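You operate a simulated robot arm through the tools that you are given. There is no shell and no other tool. Be economical: measure what you need, move in short steps, check, and stop when the job is done.

Carry out the task below with a simulated two-armed robot. There is one attempt and no reset: what you move stays moved.

Task
Wind the black bobbin in the colour that the linen card names.
Fine: hold the tray while you pull the bobbin off its magnet; wind until the winder springs off. Where these are worked on the way, their far stop is far enough and under half their travel is too little: bobbin winder.

Only the result counts: the job must be done as asked and must still hold three seconds after the hand-in. Knocking over, shifting, dropping, spilling or breaking anything else fails it.

Robot
Two 6-joint arms with two-finger parallel grippers on one trunk, on a base that drives. Base frame: it is fixed to the floor where the robot stands at the start and does not move with it; the origin is under the middle of the robot, x ahead of it, y to its left, z up; the surface under the hand at the start is at about z = 735. Lengths are in mm, angles in degrees, forces in N, time in s.
The left shoulder is at the start at [80, 215, 1558], the right one opposite. With the tool pointing down near the work surface each hand reaches from about 100 to 620 mm from the robot's upright axis, wherever it stands, measured 20 degrees to its own side. Places, roughly: bobbin winder [400, -600, 900]. Payload 3.43 kg a hand.
The TCP of each hand is the grasp point between the finger pads, 30 mm short of the fingertips. In the tool frame z runs along the fingers and y along their closing line. The gripper opens to 94 mm. The fingers are 28 mm wide and 10 mm thick; the gripper's body (50 by 96 mm) begins 55 mm behind the TCP.
Orientation is told as [roll, pitch, yaw] about the base's x, y, z axes, in that order, counted from this pose: with the fingers straight down and closing along the base's y, the tool's x points along the base's -x, its y along +y and its z along -z.

Tools
- The arms move only by the tool jog_arm. It takes "left_plan", "right_plan" or both (then of equal length, played together; a hand with none holds still); each is a list of rows, each a list of 3 entries, a list of its own where there are three numbers: the shift along the tool's x, y, z in cm, then the turn, a rotation vector about the tool's x, y, z in degrees, then the opening, from 0 (shut) to 1 (fully open). In form: [[[x, y, z], [ax, ay, az], fingers], ...]. A call has 1 to 12 rows; each row shifts and turns the commanded pose from where the row before left it, along the tool's axes as they then stand. A row lasts 0.2 s, in which the tool goes at most 50 mm and 8.6 degrees; a call with a longer step from one row to the next is refused whole, and so is a gripper value outside its range. A pose out of reach is approached as far as the arm can. The call stops where the force on the tool passes 90 N (or 10 N more than at its start, if that is more) or the arm is blocked; 0.2 s more then pass. Each finger travels about 72 mm/s and halts on what it meets, pressing with about 30 N; the grip force reading is that of the motor and also rises with nothing between the fingers. The clock runs only during rows and for 0.2 s after the last one: add rows that do not move to give the fingers time. It gives the time, the measured TCP pose, the force on the tool (base axes), the opening and the grip force at its end, in the units of the frame above (readings bear some noise), with the torque about the TCP (base axes, N m) and any sound that the robot's microphone picked up.
- Cameras (640 x 400 px; columns grow to the right, rows downward): "scene" is now at [80.3, -29.5, 1708.3]; the picture's right is [-0.37, -0.93, -0.00], its down [-0.79, 0.32, -0.53] and it looks along [0.49, -0.20, -0.85] (base axes); focal length 273 px, centre (320, 200). "left" rides on the left gripper at [76, -14, -103] in its tool frame; the picture's right is [0.18, 0.98, 0.00], its down [-0.75, 0.14, -0.64] and it looks along [-0.63, 0.12, 0.77] (tool axes); focal length 243 px, centre (320, 200). "right" rides on the right gripper at [76, 14, -102] in its tool frame; the picture's right is [-0.18, 0.98, 0.00], its down [-0.75, -0.14, -0.64] and it looks along [-0.63, -0.12, 0.77] (tool axes); focal length 243 px, centre (320, 200). There is no depth. A picture from a camera that has moved, and an enlarged one, comes with that camera's place and axes in the base frame and with its lens. The place of the scene camera against the robot may be out by one fixed shift of up to 18 mm in any direction.
- camera(camera): a new picture of that camera. It takes no simulated time.
- move_column(by): slides the trunk up (or, below 0, down) by that many mm; the arms and the scene camera ride with it, the base frame stays. It gives what a move gives, with no picture.
- roll_base(legs): drives the robot by 1 to 6 legs, each [ahead, left, turn to the left] in mm, mm and degrees, along the robot's own axes; the way and the turn of a leg run together, so that a leg with both is an arc; at most 1500 mm and 180 degrees a leg. The arms and the cameras ride along, it lands a little off, and it stops where it bumps. It gives what a move gives.
- pan_tilt(pan, tilt): turns the head with the scene camera to pan (to the left, within 86 degrees either way) and tilt (down, from -29 to 69), counted from straight ahead of the robot. It gives what a move gives.
- enlarge(camera, box): a new picture of the part [left, top, right, bottom] of that camera's present view, enlarged. It takes no simulated time.
- job_done(): hands the job in; it is judged then, once.

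Go step by step. Nothing tells you exact positions but the pictures and the camera data: compare them with the known pose of the tool, close in by small moves and look again before you grip or let go. The budget is 120 turns and 100 pictures, counting those below and the enlarged ones. Unless the task says otherwise, let go and move clear before handing in, and close with one line.

The tools are called after ">>>" by a JSON object that holds its "op" and its "data". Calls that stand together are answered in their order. jog_arm: Moves the arms, as the interface text tells. Its arguments: {"type":"object","properties":{"left_plan":{"type":"array","items":{"type":"array"}},"right_plan":{"type":"array","items":{"type":"array"}}},"required":[]} The other tools are called the same way: move_column (by) slides the trunk up or down; roll_base (legs) drives the base; pan_tilt (pan, tilt) turns the head that bears the scene camera; camera (camera) takes a picture; enlarge (camera, box) takes an enlarged picture of a part of a camera's view; job_done () hands the job in.

At the start:

```text
clock: 0.0
left_eef_pos: [634.6, -60.9, 1168.6]
left_tcp_rot: [0.1, 0.0, 0.0]
left_ft_force: [-0.3, -0.5, 0.6]
left_torque: [0.02, 0.0, 0.04]
left_grip_width: 94.0
left_grip_force: 0.2
right_eef_pos: [402.4, -520.9, 999.2]
right_tcp_rot: [-0.1, 0.0, 0.0]
right_ft_force: [0.5, 0.8, -0.5]
right_torque: [0.0, 0.01, 0.02]
right_grip_width: 94.1
right_grip_force: 0.2
trunk travel left (down, up): [-788.0, 52.0]
robot x, y, heading: [0.8, -3.2, 0.2]
head pan, tilt: [-22.0, 57.9]
```

scene: 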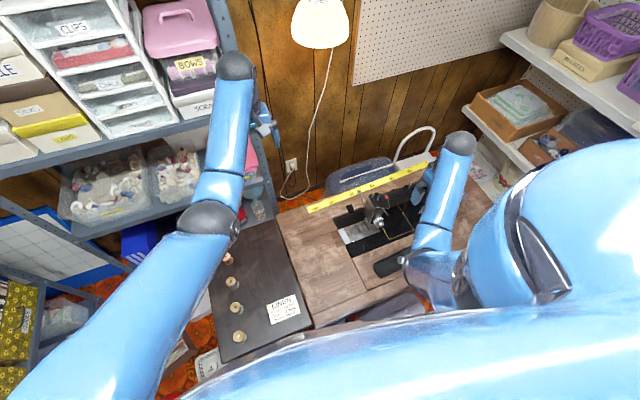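
right: 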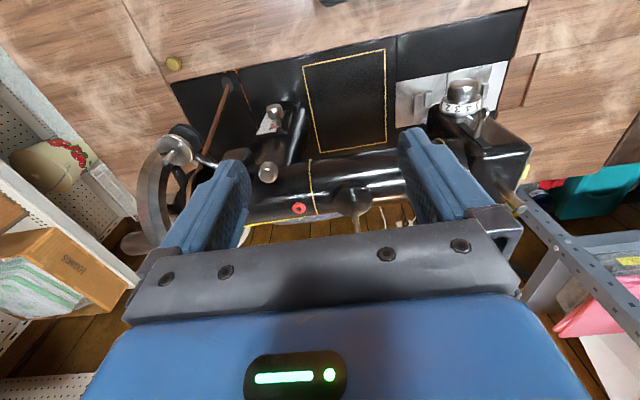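
left: 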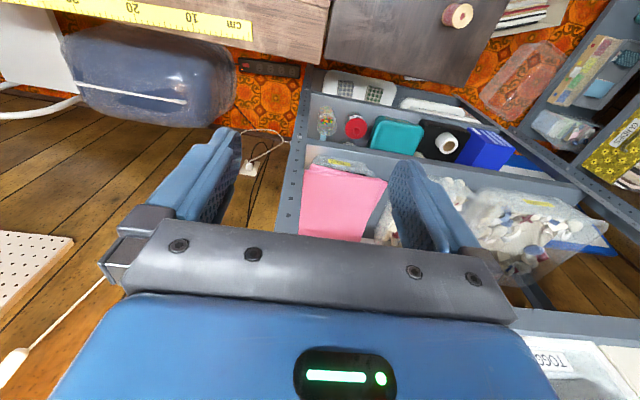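

The scene shows a sewing machine on a table, with a side board of thread spools and a LINEN card. I'll look closer at each.

>>> {"op": "enlarge", "data": {"camera": "scene", "box": [200, 210, 330, 370]}}

>>> {"op": "enlarge", "data": {"camera": "scene", "box": [300, 120, 500, 300]}}

>>> {"op": "enlarge", "data": {"camera": "right", "box": [120, 40, 540, 260]}}

```text
2.50 times, centred on (265, 290) of scene
camera zoom: at [80.3, -29.5, 1708.3], right [-0.37, -0.93, 0.0], down [-0.79, 0.32, -0.53], along [0.49, -0.2, -0.85], focal length 682 px, centre (458, -25)
```

zoom: 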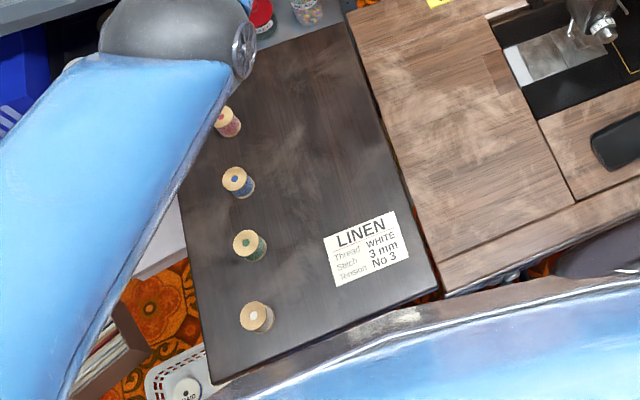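

```text
2.22 times, centred on (400, 210) of scene
camera zoom: at [80.3, -29.5, 1708.3], right [-0.37, -0.93, 0.0], down [-0.79, 0.32, -0.53], along [0.49, -0.2, -0.85], focal length 606 px, centre (142, 178)
```

zoom: 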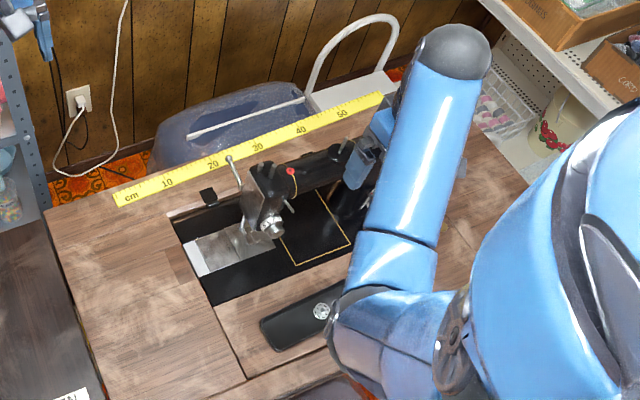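

```text
1.52 times, centred on (330, 150) of right
camera zoom: at [325.2, -507.8, 1103.0], right [0.18, 0.98, 0.0], down [0.75, -0.14, 0.64], along [0.63, -0.12, -0.77], focal length 370 px, centre (305, 276)
```

zoom: 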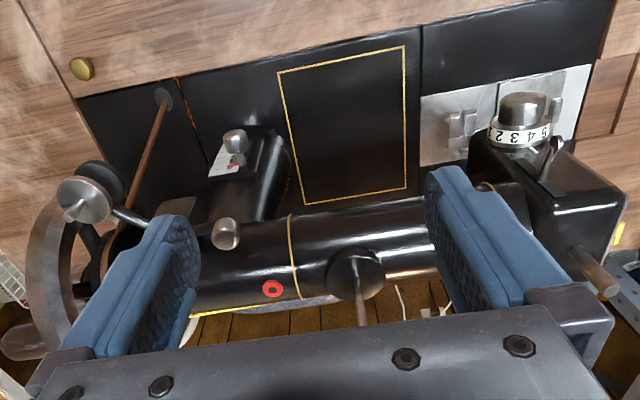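

The card says thread WHITE. I need to find the bobbin tray and understand the winder; look around.

>>> {"op": "pan_tilt", "data": {"pan": 0, "tilt": 69}}

>>> {"op": "camera", "data": {"camera": "scene"}}

>>> {"op": "pan_tilt", "data": {"pan": -75, "tilt": 50}}

>>> {"op": "camera", "data": {"camera": "scene"}}

>>> {"op": "pan_tilt", "data": {"pan": 60, "tilt": 50}}

>>> {"op": "camera", "data": {"camera": "scene"}}

```text
clock: 0.9
left_eef_pos: [636.3, -61.0, 1170.0]
left_tcp_rot: [0.1, 0.0, 0.0]
left_ft_force: [0.4, 0.9, -0.4]
left_torque: [0.02, 0.02, -0.02]
left_grip_width: 94.0
left_grip_force: 0.0
right_eef_pos: [402.7, -521.5, 1000.1]
right_tcp_rot: [0.0, 0.0, 0.0]
right_ft_force: [1.0, 0.2, 0.1]
right_torque: [0.01, -0.03, 0.02]
right_grip_width: 93.8
right_grip_force: 0.0
trunk travel left (down, up): [-788.0, 52.0]
robot x, y, heading: [0.7, 3.2, -0.1]
head pan, tilt: [0.0, 68.8]
```

```text
93 pictures are left
camera scene: at [72.4, -3.6, 1696.4], right [0.0, -1.0, 0.0], down [-0.93, 0.0, -0.36], along [0.36, 0.0, -0.93], focal length 273 px, centre (320, 200)
```

scene: 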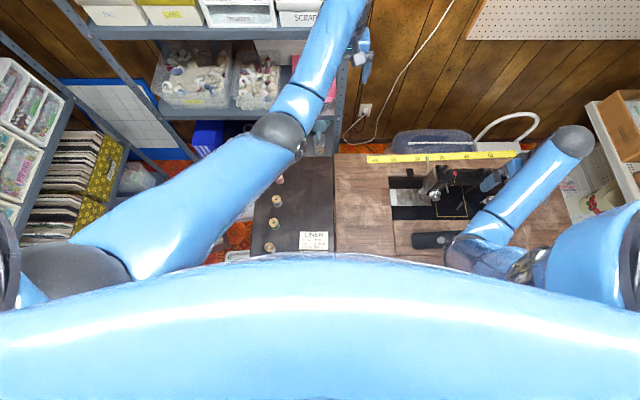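

```text
clock: 2.3
left_eef_pos: [635.4, -61.0, 1169.7]
left_tcp_rot: [0.0, 0.0, 0.0]
left_ft_force: [0.4, 0.4, 0.9]
left_torque: [0.0, 0.06, -0.01]
left_grip_width: 93.9
left_grip_force: 0.1
right_eef_pos: [401.6, -520.8, 999.6]
right_tcp_rot: [0.1, -0.1, 0.1]
right_ft_force: [0.9, 0.5, 0.5]
right_torque: [0.02, -0.02, 0.01]
right_grip_width: 94.1
right_grip_force: 0.0
trunk travel left (down, up): [-788.0, 52.0]
robot x, y, heading: [-0.1, -0.1, 0.1]
head pan, tilt: [-75.0, 50.0]
```

```text
92 pictures are left
camera scene: at [36.4, -78.0, 1718.3], right [-0.97, -0.26, 0.0], down [-0.2, 0.74, -0.64], along [0.17, -0.62, -0.77], focal length 273 px, centre (320, 200)
```

scene: 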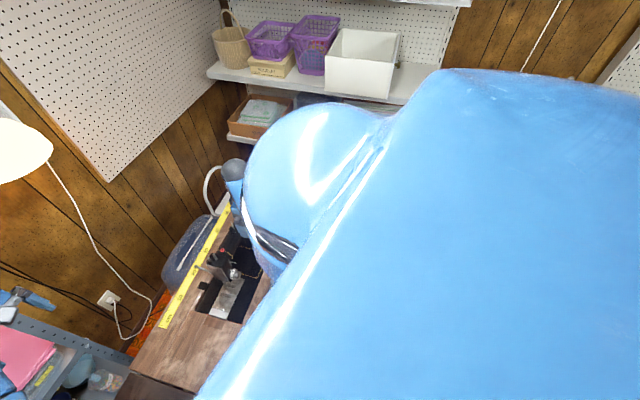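

```text
clock: 4.5
left_eef_pos: [634.2, -61.2, 1169.5]
left_tcp_rot: [0.1, 0.0, -0.1]
left_ft_force: [-0.2, -0.6, -0.7]
left_torque: [-0.02, -0.01, -0.01]
left_grip_width: 93.9
left_grip_force: 0.1
right_eef_pos: [402.3, -521.0, 999.9]
right_tcp_rot: [0.0, 0.0, 0.0]
right_ft_force: [0.0, -1.0, 0.5]
right_torque: [-0.01, 0.0, 0.0]
right_grip_width: 94.1
right_grip_force: 0.1
trunk travel left (down, up): [-788.0, 52.0]
robot x, y, heading: [0.5, 2.8, -0.1]
head pan, tilt: [60.0, 50.0]
```

```text
91 pictures are left
camera scene: at [55.0, 63.0, 1718.4], right [0.87, -0.5, 0.0], down [-0.38, -0.66, -0.64], along [0.32, 0.56, -0.77], focal length 273 px, centre (320, 200)
```

scene: 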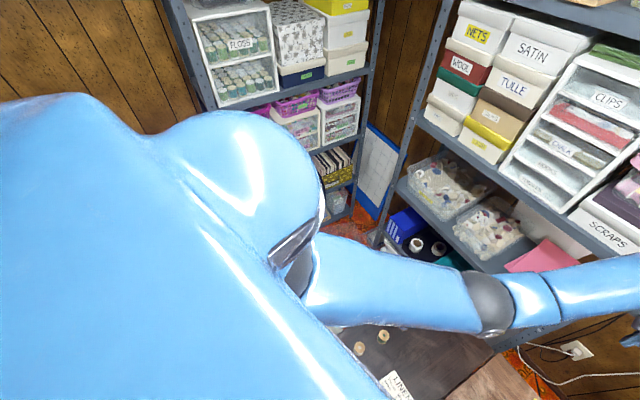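

I'll swing the left hand back over the dark board to view spools and the area left of it.

>>> {"op": "jog_arm", "data": {"left_plan": [[[4.5, 0, 0], [0, 0, 0], 1], [[4.5, 0, 0], [0, 0, 0], 1], [[4.5, 0, 0], [0, 0, 0], 1], [[4.5, 0, 0], [0, 0, 0], 1], [[4.5, 0, 0], [0, 0, 0], 1], [[3, 3, 0], [0, 0, 0], 1], [[3, 3, 0], [0, 0, 0], 1], [[3, 3, 0], [0, 0, 0], 1], [[0, 4.5, 0], [0, 0, 0], 1], [[0, 4.5, 0], [0, 0, 0], 1], [[0, 4.5, 0], [0, 0, 0], 1]]}}

>>> {"op": "camera", "data": {"camera": "left"}}

>>> {"op": "pan_tilt", "data": {"pan": 20, "tilt": 65}}

>>> {"op": "camera", "data": {"camera": "scene"}}

```text
clock: 6.9
left_eef_pos: [436.1, 88.2, 998.5]
left_tcp_rot: [-0.1, 0.0, -0.1]
left_ft_force: [0.4, -0.2, 0.0]
left_torque: [-0.01, 0.0, -0.02]
left_grip_width: 94.0
left_grip_force: 0.1
left hand out of reach, approached as far as the arm can: row 1, 2, 3, 4, 5, 6, 7, 8, 9, 10, 11
right_eef_pos: [402.1, -520.5, 1000.2]
right_tcp_rot: [0.0, 0.0, -0.1]
right_ft_force: [0.3, -0.4, -0.2]
right_torque: [-0.01, -0.03, 0.02]
right_grip_width: 94.0
right_grip_force: 0.0
trunk travel left (down, up): [-788.0, 52.0]
robot x, y, heading: [-3.2, 1.6, 0.0]
head pan, tilt: [60.0, 50.0]
```

```text
90 pictures are left
camera left: at [360.1, 74.8, 1099.5], right [-0.18, 0.98, 0.0], down [0.75, 0.14, 0.64], along [0.63, 0.12, -0.77], focal length 243 px, centre (320, 200)
```

left: 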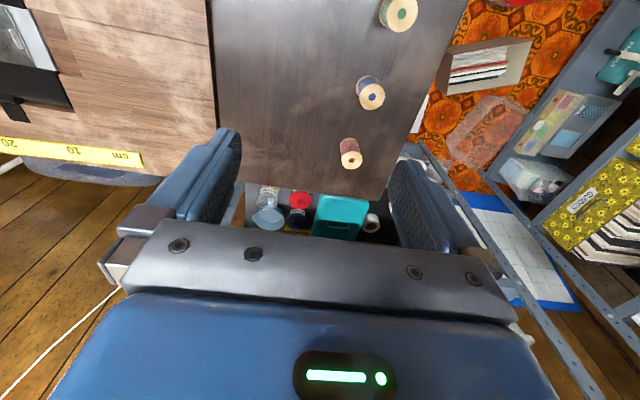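

```text
clock: 8.0
left_eef_pos: [436.4, 86.5, 996.7]
left_tcp_rot: [0.0, -0.1, 0.0]
left_ft_force: [-0.1, 0.5, 0.9]
left_torque: [-0.01, 0.02, -0.02]
left_grip_width: 94.0
left_grip_force: 0.1
right_eef_pos: [403.5, -522.0, 999.2]
right_tcp_rot: [-0.1, 0.0, -0.1]
right_ft_force: [0.5, -0.3, 0.8]
right_torque: [0.0, 0.03, -0.01]
right_grip_width: 94.0
right_grip_force: 0.0
trunk travel left (down, up): [-788.0, 52.0]
robot x, y, heading: [0.9, -1.2, 0.1]
head pan, tilt: [20.0, 65.0]
```

```text
89 pictures are left
camera scene: at [73.6, 17.0, 1700.2], right [0.34, -0.94, 0.0], down [-0.85, -0.31, -0.42], along [0.4, 0.15, -0.91], focal length 273 px, centre (320, 200)
```

scene: 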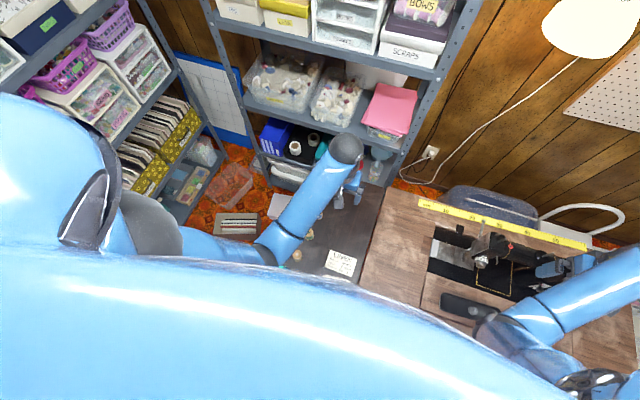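

Torso hides the near area. I'll raise the right hand a little and back up to see everything.

>>> {"op": "jog_arm", "data": {"right_plan": [[[0, 0, -4], [0, 0, 0], 1], [[0, 0, -4], [0, 0, 0], 1]]}}

>>> {"op": "roll_base", "data": {"legs": [[-500, 0, 0]]}}

>>> {"op": "pan_tilt", "data": {"pan": 0, "tilt": 50}}

>>> {"op": "camera", "data": {"camera": "scene"}}

>>> {"op": "camera", "data": {"camera": "left"}}

>>> {"op": "camera", "data": {"camera": "right"}}

```text
clock: 8.6
left_eef_pos: [438.6, 86.7, 997.1]
left_tcp_rot: [0.1, -0.2, -0.1]
left_ft_force: [0.3, 0.0, -0.3]
left_torque: [0.01, 0.01, 0.02]
left_grip_width: 94.0
left_grip_force: 0.1
right_eef_pos: [416.8, -537.1, 1027.9]
right_tcp_rot: [-0.1, 0.0, 0.0]
right_ft_force: [-0.8, -0.9, 0.2]
right_torque: [0.01, 0.0, 0.01]
right_grip_width: 94.1
right_grip_force: 0.1
right hand out of reach, approached as far as the arm can: row 1, 2
trunk travel left (down, up): [-788.0, 52.0]
robot x, y, heading: [1.4, -0.9, -0.1]
head pan, tilt: [20.0, 65.0]
```

```text
clock: 11.5
left_eef_pos: [-61.8, 87.9, 996.8]
left_tcp_rot: [-0.1, 0.0, 0.0]
left_ft_force: [0.0, -0.1, -1.0]
left_torque: [0.01, 0.01, -0.02]
left_grip_width: 94.0
left_grip_force: 0.0
right_eef_pos: [-80.7, -536.5, 1027.7]
right_tcp_rot: [-0.1, 0.0, 0.0]
right_ft_force: [0.1, 0.0, 0.2]
right_torque: [-0.01, 0.02, -0.05]
right_grip_width: 93.9
right_grip_force: 0.1
trunk travel left (down, up): [-788.0, 52.0]
robot x, y, heading: [-502.5, 0.7, -0.1]
head pan, tilt: [20.0, 65.0]
```

```text
clock: 12.3
left_eef_pos: [-64.0, 86.6, 998.1]
left_tcp_rot: [0.0, -0.1, -0.1]
left_ft_force: [0.6, -0.2, -0.4]
left_torque: [0.04, 0.0, -0.02]
left_grip_width: 93.7
left_grip_force: 0.0
right_eef_pos: [-81.7, -537.3, 1028.4]
right_tcp_rot: [-0.2, -0.1, 0.0]
right_ft_force: [-0.1, 0.9, 0.3]
right_torque: [-0.01, -0.02, -0.04]
right_grip_width: 94.1
right_grip_force: 0.0
trunk travel left (down, up): [-788.0, 52.0]
robot x, y, heading: [-497.9, -2.5, -0.0]
head pan, tilt: [0.0, 50.0]
```

```text
88 pictures are left
camera scene: at [-407.1, -3.4, 1718.4], right [0.0, -1.0, 0.0], down [-0.77, 0.0, -0.64], along [0.64, 0.0, -0.77], focal length 273 px, centre (320, 200)
```

scene: 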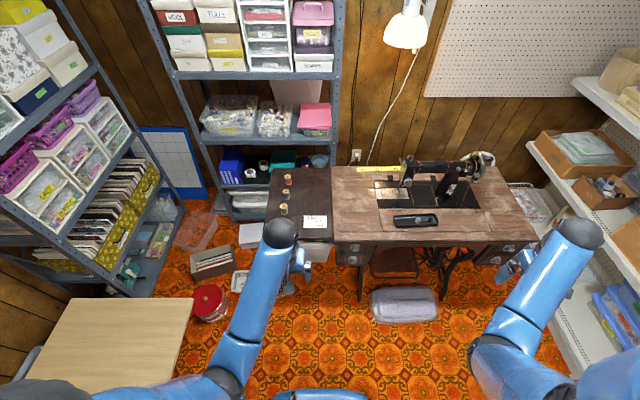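

```text
87 pictures are left
camera left: at [-139.4, 73.5, 1099.6], right [-0.18, 0.98, 0.0], down [0.75, 0.14, 0.64], along [0.63, 0.12, -0.77], focal length 243 px, centre (320, 200)
```

left: 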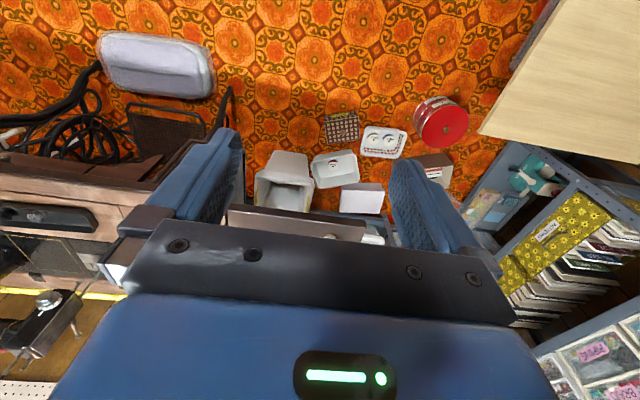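

```text
86 pictures are left
camera right: at [-159.5, -523.5, 1131.2], right [0.18, 0.98, 0.0], down [0.75, -0.14, 0.64], along [0.63, -0.12, -0.76], focal length 243 px, centre (320, 200)
```

right: 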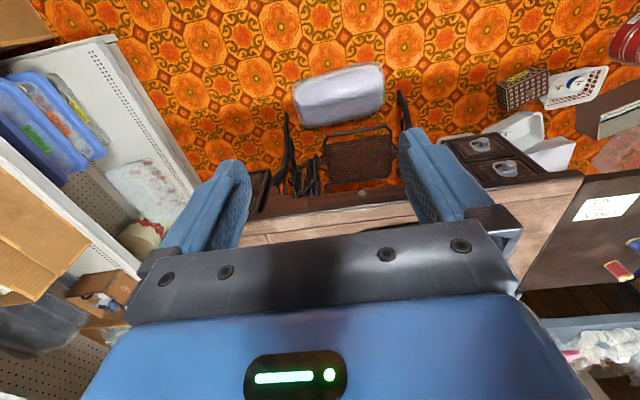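

The long dark item at the table front may be the magnetic tray. Enlarge on it and on the floor trays.

>>> {"op": "enlarge", "data": {"camera": "scene", "box": [330, 145, 540, 275]}}

>>> {"op": "enlarge", "data": {"camera": "left", "box": [250, 90, 480, 230]}}

>>> {"op": "enlarge", "data": {"camera": "left", "box": [0, 180, 130, 260]}}

>>> {"op": "enlarge", "data": {"camera": "scene", "box": [380, 200, 450, 240]}}

```text
3.05 times, centred on (435, 210) of scene
camera zoom: at [-407.1, -3.4, 1718.4], right [0.0, -1.0, 0.0], down [-0.77, 0.0, -0.64], along [0.64, 0.0, -0.77], focal length 831 px, centre (-30, 170)
```

zoom: 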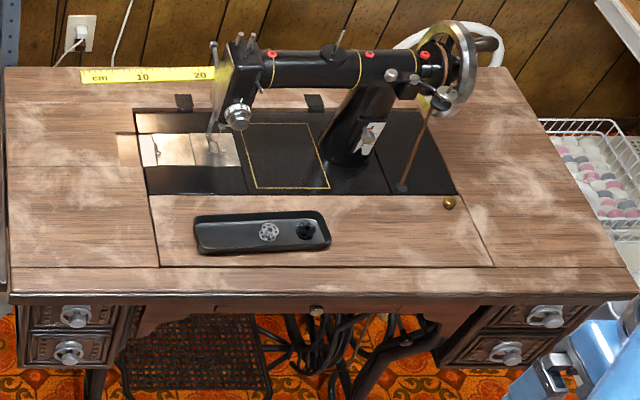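

```text
2.78 times, centred on (365, 160) of left
camera zoom: at [-139.4, 73.5, 1099.6], right [-0.18, 0.98, 0.0], down [0.75, 0.14, 0.64], along [0.63, 0.12, -0.77], focal length 675 px, centre (195, 311)
```

zoom: 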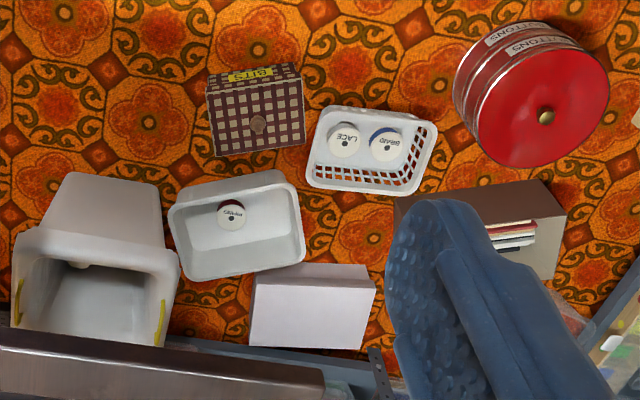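

```text
4.92 times, centred on (65, 220) of left
camera zoom: at [-139.4, 73.5, 1099.6], right [-0.18, 0.98, 0.0], down [0.75, 0.14, 0.64], along [0.63, 0.12, -0.77], focal length 1194 px, centre (1575, 102)
```

zoom: 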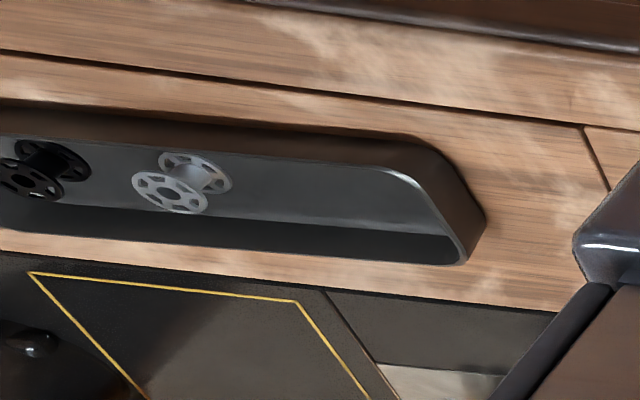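

```text
9.14 times, centred on (415, 220) of scene
camera zoom: at [-407.1, -3.4, 1718.4], right [0.0, -1.0, 0.0], down [-0.77, 0.0, -0.64], along [0.64, 0.0, -0.77], focal length 2492 px, centre (-549, 17)
```

zoom: 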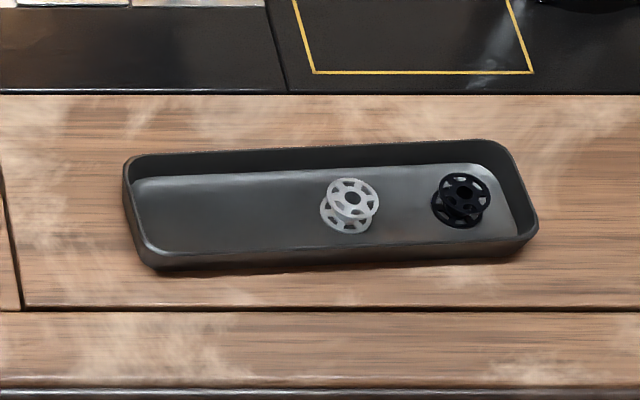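

Tray with silver and black bobbins is at about (285, -420), black bobbin near (284,-484). I'll pull the right hand in, then drive to a stand around y = -250 for a closer look at the winder.

>>> {"op": "jog_arm", "data": {"right_plan": [[[2.5, 3.5, 1.5], [0, 0, 0], 1], [[2.5, 3.5, 1.5], [0, 0, 0], 1], [[2.5, 3.5, 1.5], [0, 0, 0], 1], [[3, 3.5, 1.5], [0, 0, 0], 1]]}}

>>> {"op": "roll_base", "data": {"legs": [[0, -250, 0], [490, 0, 0]]}}

>>> {"op": "camera", "data": {"camera": "right"}}

>>> {"op": "camera", "data": {"camera": "left"}}

```text
clock: 13.3
left_eef_pos: [-62.5, 88.0, 997.7]
left_tcp_rot: [-0.1, -0.1, 0.0]
left_ft_force: [0.0, 1.0, -0.7]
left_torque: [0.0, -0.02, 0.0]
left_grip_width: 93.9
left_grip_force: 0.1
right_eef_pos: [-190.1, -398.2, 969.5]
right_tcp_rot: [-0.2, -0.3, 0.0]
right_ft_force: [0.7, 0.0, 0.4]
right_torque: [-0.02, 0.0, 0.02]
right_grip_width: 93.9
right_grip_force: 0.0
trunk travel left (down, up): [-788.0, 52.0]
robot x, y, heading: [-502.9, 0.8, -0.0]
head pan, tilt: [0.0, 50.0]
```

```text
clock: 17.0
left_eef_pos: [296.4, -165.3, 1000.0]
left_tcp_rot: [0.0, -0.4, -0.6]
left_ft_force: [-0.4, 0.1, -0.3]
left_torque: [0.03, -0.04, -0.02]
left_grip_width: 94.1
left_grip_force: 0.1
right_eef_pos: [166.4, -651.1, 971.2]
right_tcp_rot: [-0.2, -0.5, -0.5]
right_ft_force: [-0.1, 0.4, 0.8]
right_torque: [0.0, -0.02, -0.03]
right_grip_width: 94.1
right_grip_force: 0.0
trunk travel left (down, up): [-788.0, 52.0]
robot x, y, heading: [-135.1, -248.7, -0.4]
head pan, tilt: [0.0, 50.0]
stopped in leg 2: the robot was blocked; the commanded pose is now the measured one
```

```text
81 pictures are left
camera right: at [87.6, -635.3, 1073.9], right [0.19, 0.98, 0.0], down [0.75, -0.15, 0.65], along [0.64, -0.13, -0.76], focal length 243 px, centre (320, 200)
```

right: 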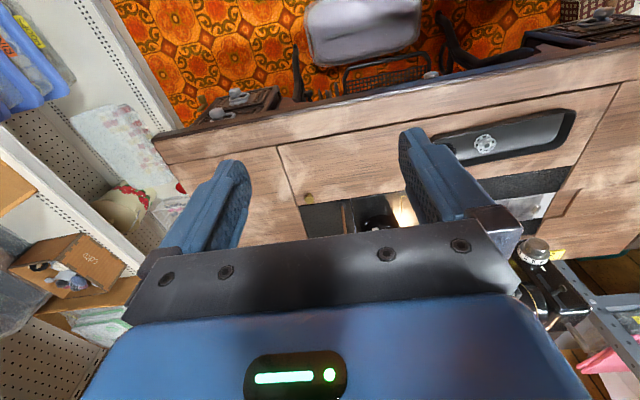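

```text
80 pictures are left
camera left: at [218.6, -178.0, 1102.2], right [-0.17, 0.98, 0.0], down [0.75, 0.13, 0.65], along [0.64, 0.11, -0.76], focal length 243 px, centre (320, 200)
```

left: 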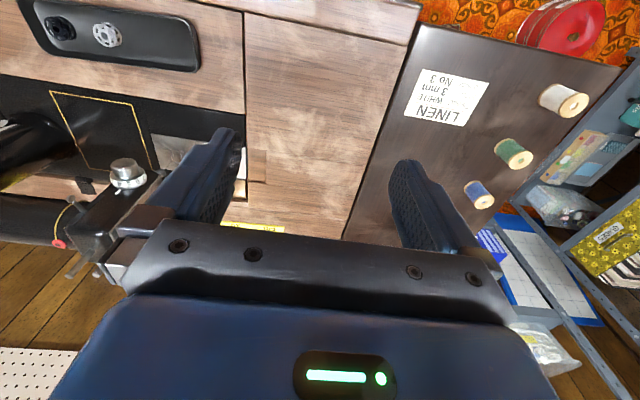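

The base bumped (probably the grey cushion under the table); I'll back off a little and slide right so that the machine is within reach from here.

>>> {"op": "roll_base", "data": {"legs": [[-25, 0, 0.4], [0, -170, 0]]}}

>>> {"op": "pan_tilt", "data": {"pan": -5, "tilt": 52}}

>>> {"op": "camera", "data": {"camera": "scene"}}

```text
clock: 18.9
left_eef_pos: [277.9, -325.9, 998.7]
left_tcp_rot: [-0.3, -0.1, -0.1]
left_ft_force: [-1.7, 0.9, 0.0]
left_torque: [-0.01, 0.0, -0.02]
left_grip_width: 93.9
left_grip_force: 0.1
right_eef_pos: [148.8, -812.3, 970.7]
right_tcp_rot: [-0.3, -0.2, -0.2]
right_ft_force: [-0.1, 0.4, -0.1]
right_torque: [-0.05, -0.01, 0.03]
right_grip_width: 94.2
right_grip_force: 0.0
trunk travel left (down, up): [-788.0, 52.0]
robot x, y, heading: [-157.9, -416.8, -0.1]
head pan, tilt: [0.0, 50.0]
```

```text
clock: 19.5
left_eef_pos: [280.1, -327.0, 997.5]
left_tcp_rot: [-0.1, -0.1, -0.1]
left_ft_force: [0.7, -0.4, -1.0]
left_torque: [-0.01, -0.01, -0.02]
left_grip_width: 94.1
left_grip_force: 0.1
right_eef_pos: [151.8, -812.9, 969.3]
right_tcp_rot: [-0.2, -0.1, -0.1]
right_ft_force: [-0.2, 0.9, -0.4]
right_torque: [-0.02, 0.02, 0.01]
right_grip_width: 94.2
right_grip_force: 0.1
trunk travel left (down, up): [-788.0, 52.0]
robot x, y, heading: [-157.4, -414.0, -0.1]
head pan, tilt: [-5.0, 52.0]
```

```text
79 pictures are left
camera scene: at [-67.0, -423.2, 1715.8], right [-0.09, -1.0, 0.0], down [-0.78, 0.07, -0.62], along [0.61, -0.06, -0.79], focal length 273 px, centre (320, 200)
```

scene: 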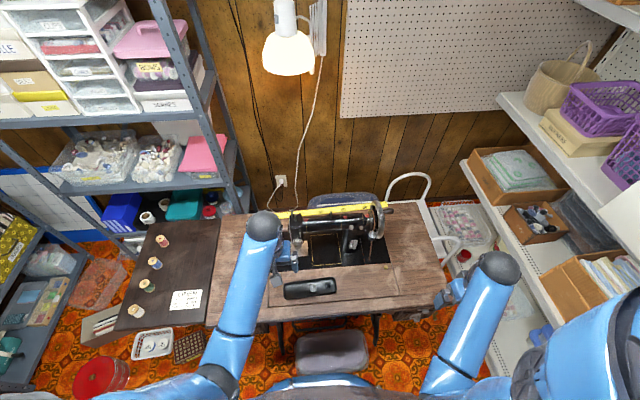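

>>> {"op": "enlarge", "data": {"camera": "scene", "box": [335, 195, 405, 275]}}

>>> {"op": "enlarge", "data": {"camera": "scene", "box": [270, 195, 350, 305]}}

```text
5.00 times, centred on (370, 235) of scene
camera zoom: at [-67.0, -423.2, 1715.8], right [-0.09, -1.0, 0.0], down [-0.78, 0.07, -0.62], along [0.61, -0.06, -0.79], focal length 1363 px, centre (70, 25)
```

zoom: 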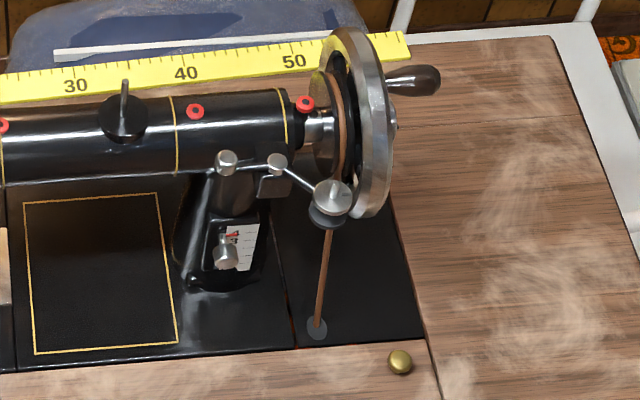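

```text
3.64 times, centred on (310, 250) of scene
camera zoom: at [-67.0, -423.2, 1715.8], right [-0.09, -1.0, 0.0], down [-0.78, 0.07, -0.62], along [0.61, -0.06, -0.79], focal length 991 px, centre (356, 18)
```

zoom: 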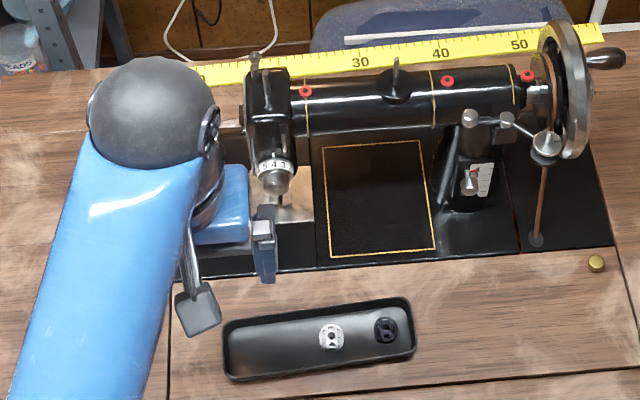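

The winder is a small arm with a rubber wheel next to the handwheel, and the handwheel has a crank. I'll bring the right-hand camera in front of it for a close look.

>>> {"op": "jog_arm", "data": {"right_plan": [[[-2.2, 3.5, 0], [0, 0, 0], 1], [[-2.2, 3.5, 0], [0, 0, 0], 1], [[-2.2, 3.5, 0], [0, 0, 0], 1], [[-2.2, 3.5, 0], [0, 0, 0], 1], [[-2.2, 3.5, 0], [0, 0, 0], 1], [[-2.2, 3.5, 0], [0, 0, 0], 1]]}}

>>> {"op": "enlarge", "data": {"camera": "right", "box": [160, 40, 480, 240]}}

```text
clock: 20.9
left_eef_pos: [279.4, -327.4, 996.7]
left_tcp_rot: [0.1, 0.0, -0.1]
left_ft_force: [0.2, -0.7, 0.1]
left_torque: [0.0, 0.01, -0.01]
left_grip_width: 94.3
left_grip_force: 0.0
right_eef_pos: [284.3, -604.0, 969.3]
right_tcp_rot: [0.0, 0.0, -0.1]
right_ft_force: [0.6, 0.1, -0.1]
right_torque: [-0.01, 0.01, 0.01]
right_grip_width: 94.1
right_grip_force: 0.0
trunk travel left (down, up): [-788.0, 52.0]
robot x, y, heading: [-155.3, -416.4, -0.1]
head pan, tilt: [-5.0, 52.0]
```

```text
2.00 times, centred on (320, 140) of right
camera zoom: at [207.6, -589.4, 1072.8], right [0.19, 0.98, 0.0], down [0.75, -0.14, 0.64], along [0.63, -0.12, -0.77], focal length 485 px, centre (320, 320)
```

zoom: 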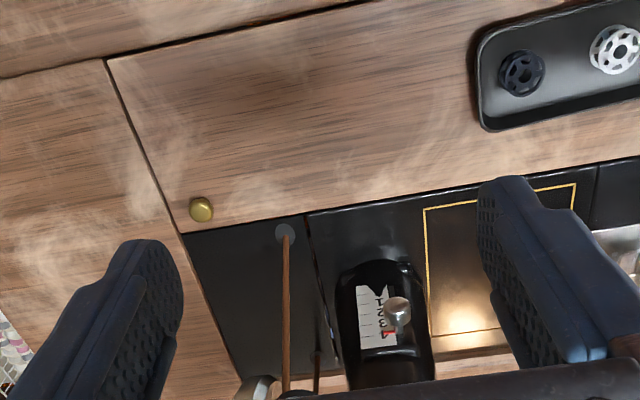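

>>> {"op": "jog_arm", "data": {"right_plan": [[[2, 0, 0], [0, -7.5, 0], 1], [[1, 0, -1], [0, -7.5, 0], 1], [[1, 0, -1], [0, -7.5, 0], 1], [[0, 0, 0], [0, -7.5, 0], 1]]}}

>>> {"op": "camera", "data": {"camera": "right"}}

```text
clock: 21.9
left_eef_pos: [278.7, -329.3, 998.0]
left_tcp_rot: [-0.1, -0.1, -0.1]
left_ft_force: [1.0, 0.5, 0.9]
left_torque: [0.0, 0.02, -0.02]
left_grip_width: 94.0
left_grip_force: 0.0
right_eef_pos: [239.3, -605.3, 986.2]
right_tcp_rot: [-0.1, -30.2, -0.1]
right_ft_force: [0.0, -0.4, 0.1]
right_torque: [-0.01, 0.02, -0.01]
right_grip_width: 94.1
right_grip_force: 0.0
trunk travel left (down, up): [-788.0, 52.0]
robot x, y, heading: [-155.4, -410.3, -0.0]
head pan, tilt: [-5.0, 52.0]
```

```text
75 pictures are left
camera right: at [122.6, -591.1, 1037.3], right [0.16, 0.98, 0.09], down [0.33, -0.14, 0.93], along [0.93, -0.12, -0.34], focal length 243 px, centre (320, 200)
```

right: 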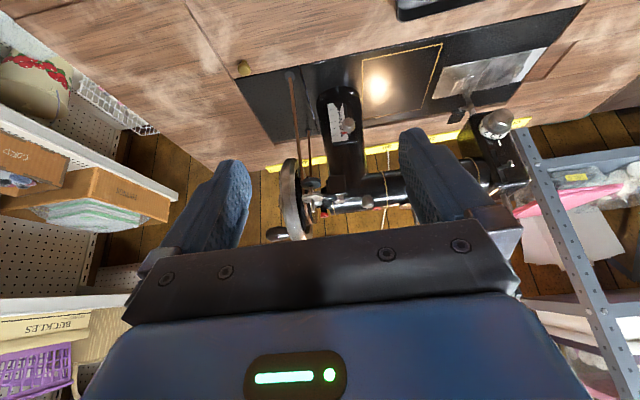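

>>> {"op": "enlarge", "data": {"camera": "right", "box": [255, 60, 415, 250]}}

```text
2.11 times, centred on (335, 155) of right
camera zoom: at [122.6, -591.1, 1037.3], right [0.16, 0.98, 0.09], down [0.33, -0.14, 0.93], along [0.93, -0.12, -0.34], focal length 511 px, centre (288, 295)
```

zoom: 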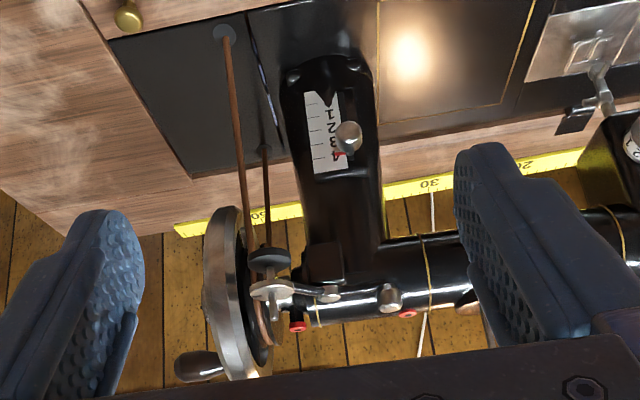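

>>> {"op": "enlarge", "data": {"camera": "right", "box": [295, 168, 375, 218]}}

>>> {"op": "enlarge", "data": {"camera": "scene", "box": [360, 215, 408, 245]}}

```text
8.00 times, centred on (335, 193) of right
camera zoom: at [122.6, -591.1, 1037.3], right [0.16, 0.98, 0.09], down [0.33, -0.14, 0.93], along [0.93, -0.12, -0.34], focal length 1941 px, centre (200, 256)
```

zoom: 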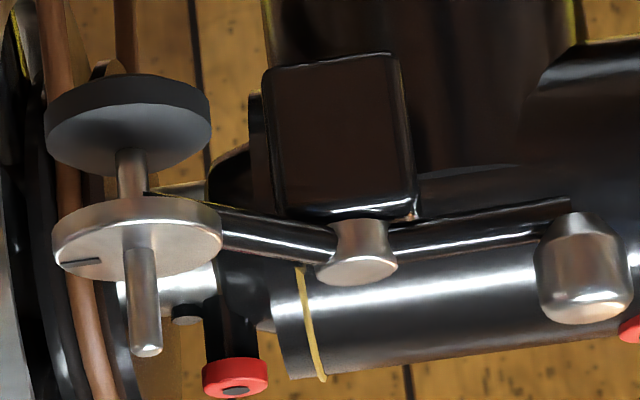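

```text
13.33 times, centred on (384, 230) of scene
camera zoom: at [-67.4, -425.9, 1715.8], right [-0.09, -1.0, 0.0], down [-0.78, 0.07, -0.62], along [0.61, -0.05, -0.79], focal length 3635 px, centre (-533, -200)
```

zoom: 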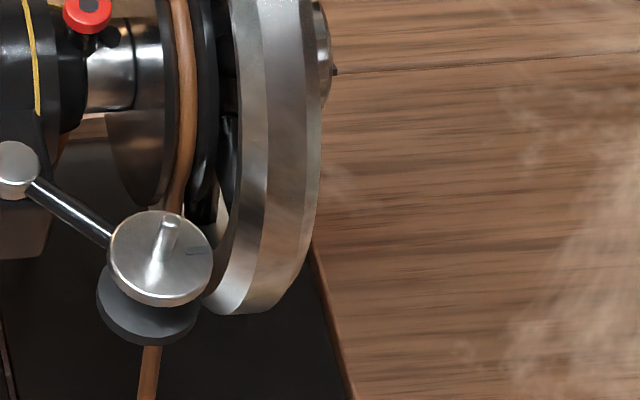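

The winder has a vertical pin over a rubber wheel, so the bobbin drops on from above. First I'll fetch the white spool: slide the base left so the left hand reaches it.

>>> {"op": "roll_base", "data": {"legs": [[0, 313, 0]]}}

>>> {"op": "jog_arm", "data": {"left_plan": [[[1, 4, 1], [0, 0, 0], 1], [[1, 4, 1], [0, 0, 0], 1], [[1, 4, 1], [0, 0, 0], 1], [[1, 4, 1], [0, 0, 0], 1], [[0, 0, 0], [0, 0, 0], 1]]}}

>>> {"op": "camera", "data": {"camera": "left"}}

```text
clock: 24.0
left_eef_pos: [281.4, -22.7, 995.8]
left_tcp_rot: [0.1, 0.0, -0.7]
left_ft_force: [0.0, -0.7, 0.1]
left_torque: [0.04, -0.01, 0.0]
left_grip_width: 93.9
left_grip_force: 0.1
right_eef_pos: [242.5, -298.1, 985.7]
right_tcp_rot: [0.0, -30.1, -0.7]
right_ft_force: [-1.0, -0.8, -0.1]
right_torque: [-0.01, -0.01, 0.01]
right_grip_width: 94.1
right_grip_force: 0.1
trunk travel left (down, up): [-788.0, 52.0]
robot x, y, heading: [-155.9, -105.4, -0.8]
head pan, tilt: [-5.0, 52.0]
```

```text
clock: 25.2
left_eef_pos: [243.2, 140.1, 956.1]
left_tcp_rot: [-0.1, -0.1, -0.7]
left_ft_force: [0.1, -0.9, 0.0]
left_torque: [0.01, 0.02, -0.04]
left_grip_width: 94.1
left_grip_force: 0.0
right_eef_pos: [240.7, -297.2, 986.1]
right_tcp_rot: [0.0, -30.0, -0.5]
right_ft_force: [-0.2, -0.4, 0.2]
right_torque: [0.02, -0.01, 0.02]
right_grip_width: 94.0
right_grip_force: 0.1
trunk travel left (down, up): [-788.0, 52.0]
robot x, y, heading: [-160.6, -105.7, -0.5]
head pan, tilt: [-5.0, 52.0]
```

```text
71 pictures are left
camera left: at [166.9, 127.4, 1059.2], right [-0.17, 0.98, 0.0], down [0.75, 0.13, 0.64], along [0.63, 0.11, -0.77], focal length 243 px, centre (320, 200)
```

left: 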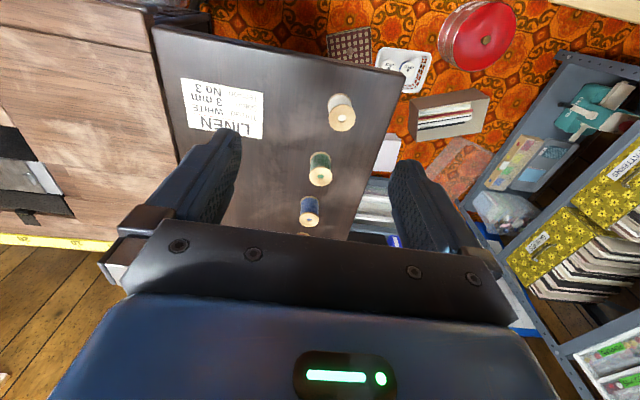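

>>> {"op": "enlarge", "data": {"camera": "left", "box": [280, 80, 376, 140]}}

>>> {"op": "enlarge", "data": {"camera": "left", "box": [180, 80, 360, 240]}}

```text
6.67 times, centred on (328, 110) of left
camera zoom: at [166.9, 127.4, 1059.2], right [-0.17, 0.98, 0.0], down [0.75, 0.13, 0.64], along [0.63, 0.11, -0.77], focal length 1618 px, centre (267, 800)
```

zoom: 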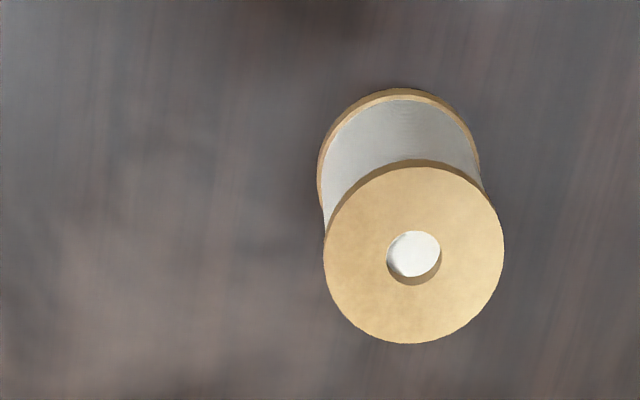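

```text
2.50 times, centred on (270, 160) of left
camera zoom: at [166.9, 127.4, 1059.2], right [-0.17, 0.98, 0.0], down [0.75, 0.13, 0.64], along [0.63, 0.11, -0.77], focal length 606 px, centre (445, 300)
```

zoom: 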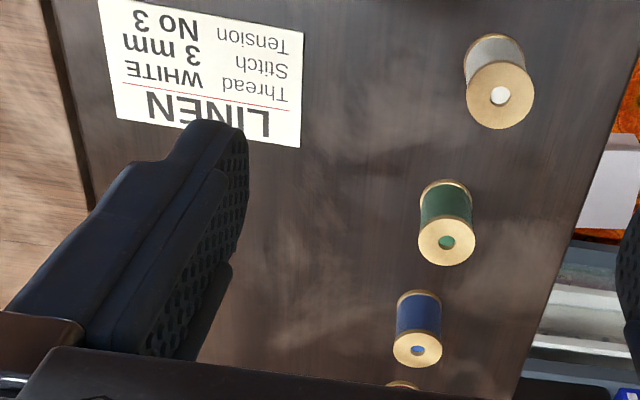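

The near spool is white, centre about (269, 172), top z≈781. Move over it and check before descending.

>>> {"op": "jog_arm", "data": {"left_plan": [[[-1.3, 1.6, 2], [0, 0, 0], 1], [[-1.3, 1.6, 2], [0, 0, 0], 1], [[0, 0, 4], [0, 0, 0], 1], [[0, 0, 3.4], [0, 0, 0], 1], [[0, 0, 0], [0, 0, 0], 1]]}}

>>> {"op": "camera", "data": {"camera": "left"}}

```text
clock: 26.4
left_eef_pos: [269.4, 172.2, 841.8]
left_tcp_rot: [0.0, 0.0, -0.6]
left_ft_force: [-0.1, -0.4, 0.4]
left_torque: [0.04, -0.01, -0.02]
left_grip_width: 94.1
left_grip_force: 0.1
right_eef_pos: [241.6, -297.9, 985.8]
right_tcp_rot: [0.0, -30.1, -0.6]
right_ft_force: [0.4, -0.6, 0.1]
right_torque: [0.02, 0.01, -0.02]
right_grip_width: 93.9
right_grip_force: 0.1
trunk travel left (down, up): [-788.0, 52.0]
robot x, y, heading: [-155.7, -104.6, -0.8]
head pan, tilt: [-5.0, 52.0]
```

```text
68 pictures are left
camera left: at [192.6, 159.2, 945.5], right [-0.17, 0.98, 0.0], down [0.75, 0.13, 0.64], along [0.63, 0.11, -0.77], focal length 243 px, centre (320, 200)
```

left: 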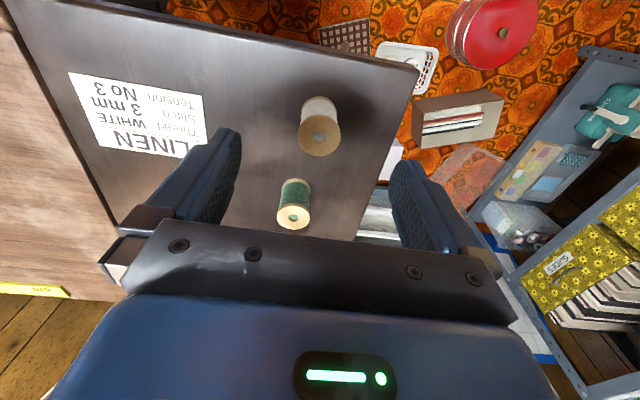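

Aligned. Descend and grip high on the spool.

>>> {"op": "jog_arm", "data": {"left_plan": [[[0, 0, 3], [0, 0, 0], 1], [[0, 0, 2.9], [0, 0, 0], 1], [[0, 0, 0], [0, 0, 0], 0.1], [[0, 0, 0], [0, 0, 0], 0.1], [[0, 0, 0], [0, 0, 0], 0.1], [[0, 0, 0], [0, 0, 0], 0.1]]}}

>>> {"op": "enlarge", "data": {"camera": "left", "box": [200, 60, 440, 260]}}

```text
clock: 27.8
left_eef_pos: [269.5, 169.9, 784.3]
left_tcp_rot: [0.0, -0.1, -0.6]
left_ft_force: [0.3, -0.7, 1.1]
left_torque: [-0.02, 0.05, 0.01]
left_grip_width: 30.5
left_grip_force: 29.7
right_eef_pos: [240.9, -296.7, 986.8]
right_tcp_rot: [-0.2, -30.1, -0.6]
right_ft_force: [0.2, 0.7, 0.2]
right_torque: [0.0, 0.03, 0.0]
right_grip_width: 94.1
right_grip_force: 0.1
trunk travel left (down, up): [-788.0, 52.0]
robot x, y, heading: [-157.8, -105.1, -0.8]
head pan, tilt: [-5.0, 52.0]
```

```text
2.00 times, centred on (320, 160) of left
camera zoom: at [192.8, 157.4, 886.3], right [-0.17, 0.98, 0.0], down [0.75, 0.13, 0.64], along [0.63, 0.11, -0.77], focal length 485 px, centre (320, 280)
```

zoom: 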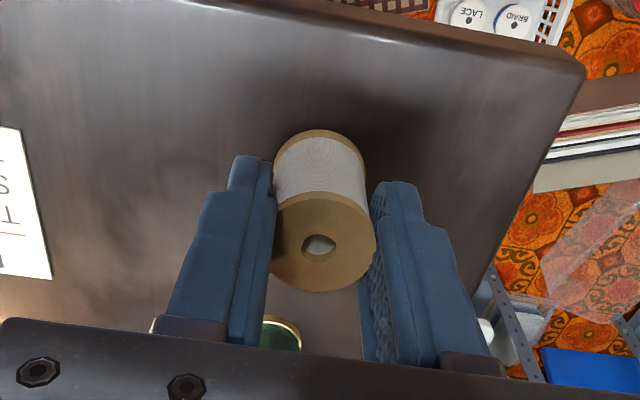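

Spool held. Lift, raise the trunk a bit, and drive right to the machine.

>>> {"op": "jog_arm", "data": {"left_plan": [[[0, 0, -4], [0, 0, 0], 0.1], [[0, 0, -4.5], [0, 0, 0], 0.1], [[0, 0, -4.5], [0, 0, 0], 0.1], [[0, 0, -4.5], [0, 0, 0], 0.1], [[0, 0, -2.5], [0, 0, 0], 0.1]]}}

>>> {"op": "move_column", "data": {"by": 45}}

>>> {"op": "roll_base", "data": {"legs": [[-5, 0, 0.7], [0, -410, 0]]}}

>>> {"op": "camera", "data": {"camera": "scene"}}

>>> {"op": "camera", "data": {"camera": "left"}}

```text
clock: 29.0
left_eef_pos: [273.0, 170.4, 984.2]
left_tcp_rot: [0.1, -0.1, -0.6]
left_ft_force: [-0.3, 0.1, 0.2]
left_torque: [0.01, 0.01, 0.01]
left_grip_width: 30.2
left_grip_force: 29.9
right_eef_pos: [241.8, -296.7, 986.3]
right_tcp_rot: [-0.2, -30.0, -0.5]
right_ft_force: [-0.7, 0.6, -0.1]
right_torque: [0.03, 0.01, -0.01]
right_grip_width: 94.1
right_grip_force: 0.1
trunk travel left (down, up): [-788.0, 52.0]
robot x, y, heading: [-153.3, -105.8, -0.9]
head pan, tilt: [-5.0, 52.0]
```

```text
clock: 29.9
left_eef_pos: [272.0, 169.7, 1028.5]
left_tcp_rot: [0.0, 0.0, -0.7]
left_ft_force: [0.0, -0.2, 0.3]
left_torque: [-0.01, -0.03, -0.04]
left_grip_width: 30.2
left_grip_force: 29.4
right_eef_pos: [240.6, -296.1, 1030.7]
right_tcp_rot: [0.0, -30.0, -0.6]
right_ft_force: [0.0, 0.2, -0.6]
right_torque: [0.01, 0.0, -0.03]
right_grip_width: 94.0
right_grip_force: 0.1
trunk travel left (down, up): [-833.0, 7.0]
robot x, y, heading: [-154.9, -104.5, -0.5]
head pan, tilt: [-5.0, 52.0]
```

```text
clock: 32.8
left_eef_pos: [262.9, -230.5, 1028.0]
left_tcp_rot: [-0.1, 0.1, 0.6]
left_ft_force: [-0.2, 0.3, 0.0]
left_torque: [-0.05, -0.01, -0.04]
left_grip_width: 30.1
left_grip_force: 30.1
right_eef_pos: [244.3, -698.3, 1031.2]
right_tcp_rot: [-0.3, -30.0, 0.7]
right_ft_force: [0.0, 0.8, -0.4]
right_torque: [-0.01, 0.0, -0.03]
right_grip_width: 94.1
right_grip_force: 0.0
trunk travel left (down, up): [-833.0, 7.0]
robot x, y, heading: [-158.0, -515.0, 0.5]
head pan, tilt: [-5.0, 52.0]
```

```text
66 pictures are left
camera scene: at [-66.6, -520.1, 1760.7], right [-0.08, -1.0, 0.0], down [-0.79, 0.06, -0.62], along [0.61, -0.05, -0.79], focal length 273 px, centre (320, 200)
```

scene: 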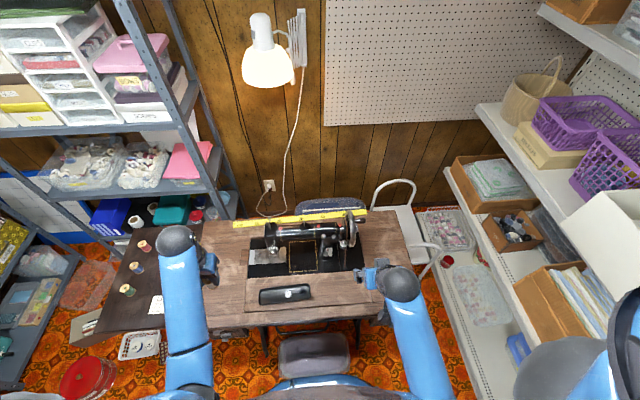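

```text
65 pictures are left
camera left: at [187.3, -244.4, 1130.3], right [-0.19, 0.98, 0.0], down [0.75, 0.15, 0.64], along [0.63, 0.12, -0.77], focal length 243 px, centre (320, 200)
```

left: 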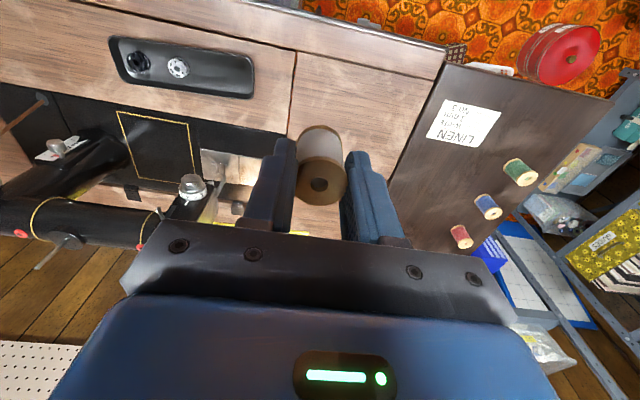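

>>> {"op": "enlarge", "data": {"camera": "left", "box": [10, 210, 106, 280]}}

>>> {"op": "enlarge", "data": {"camera": "left", "box": [260, 110, 380, 220]}}

>>> {"op": "enlarge", "data": {"camera": "scene", "box": [250, 205, 370, 275]}}

```text
5.71 times, centred on (58, 245) of left
camera zoom: at [187.3, -244.4, 1130.3], right [-0.19, 0.98, 0.0], down [0.75, 0.15, 0.64], along [0.63, 0.12, -0.77], focal length 1386 px, centre (1817, -57)
```

zoom: 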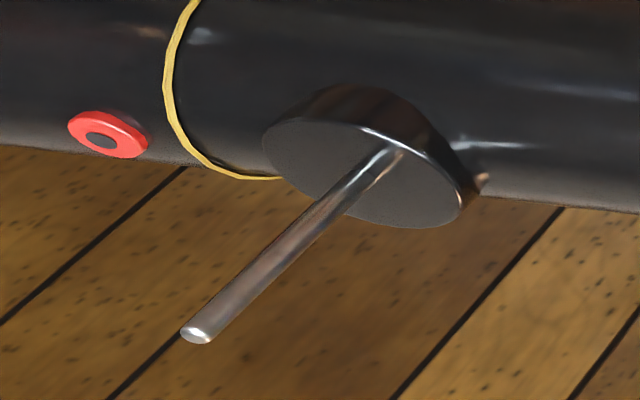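

```text
3.64 times, centred on (320, 165) of left
camera zoom: at [187.3, -244.4, 1130.3], right [-0.19, 0.98, 0.0], down [0.75, 0.15, 0.64], along [0.63, 0.12, -0.77], focal length 882 px, centre (320, 327)
```

zoom: 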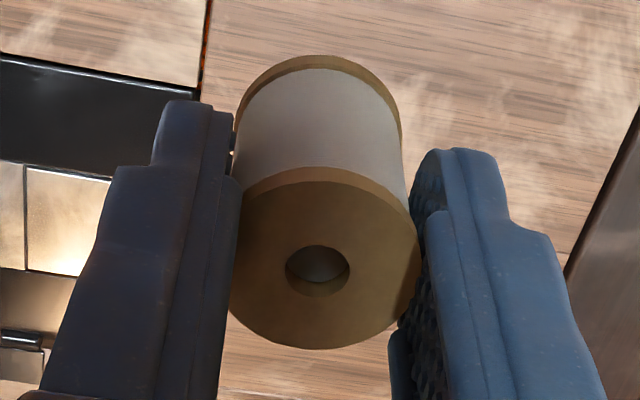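

```text
5.33 times, centred on (310, 240) of scene
camera zoom: at [-66.6, -520.1, 1760.7], right [-0.08, -1.0, 0.0], down [-0.79, 0.06, -0.62], along [0.61, -0.05, -0.79], focal length 1454 px, centre (373, -13)
```

zoom: 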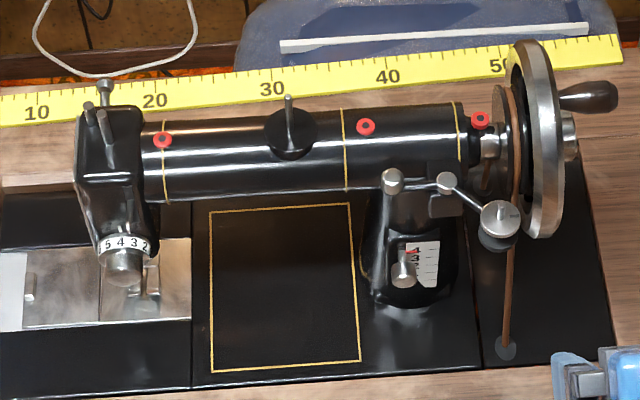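

Spool pin tip is about (472,-505,971), base z≈933. I'll move the spool in front of the machine, then look again before going over the pin.

>>> {"op": "jog_arm", "data": {"left_plan": [[[-1.3, -4.4, -0.3], [0, 0, 0], 0.1], [[-1.3, -4.4, -0.3], [0, 0, 0], 0.1], [[-1.3, -4.4, -0.3], [0, 0, 0], 0.1], [[-1.5, -4.4, -0.3], [0, 0, 0], 0.1], [[-1.5, -4.4, -0.3], [0, 0, 0], 0.1], [[-1.5, -4.4, -0.3], [0, 0, 0], 0.1], [[0, 0, 0], [0, 0, 0], 0.1]]}}

>>> {"op": "camera", "data": {"camera": "left"}}

```text
clock: 34.4
left_eef_pos: [350.9, -492.2, 1046.6]
left_tcp_rot: [0.0, 0.1, 0.6]
left_ft_force: [-0.7, 0.3, -0.3]
left_torque: [0.0, 0.04, 0.01]
left_grip_width: 29.9
left_grip_force: 30.1
right_eef_pos: [242.8, -699.4, 1031.1]
right_tcp_rot: [-0.1, -30.1, 0.6]
right_ft_force: [0.6, -0.3, 1.3]
right_torque: [-0.01, -0.03, 0.04]
right_grip_width: 94.1
right_grip_force: 0.1
trunk travel left (down, up): [-833.0, 7.0]
robot x, y, heading: [-158.9, -516.9, 0.5]
head pan, tilt: [-5.0, 52.0]
```

```text
61 pictures are left
camera left: at [274.9, -507.3, 1148.8], right [-0.19, 0.98, 0.0], down [0.75, 0.15, 0.64], along [0.63, 0.12, -0.77], focal length 243 px, centre (320, 200)
```

left: 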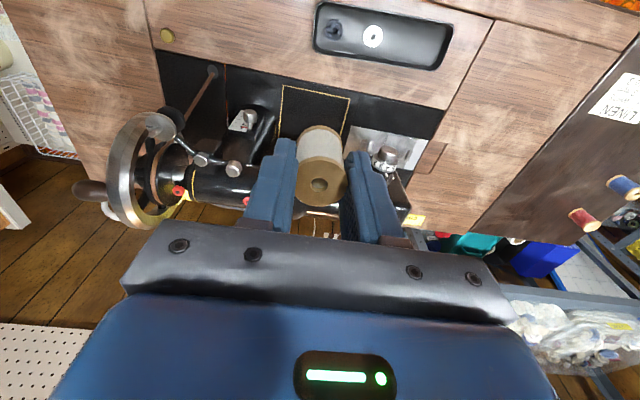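

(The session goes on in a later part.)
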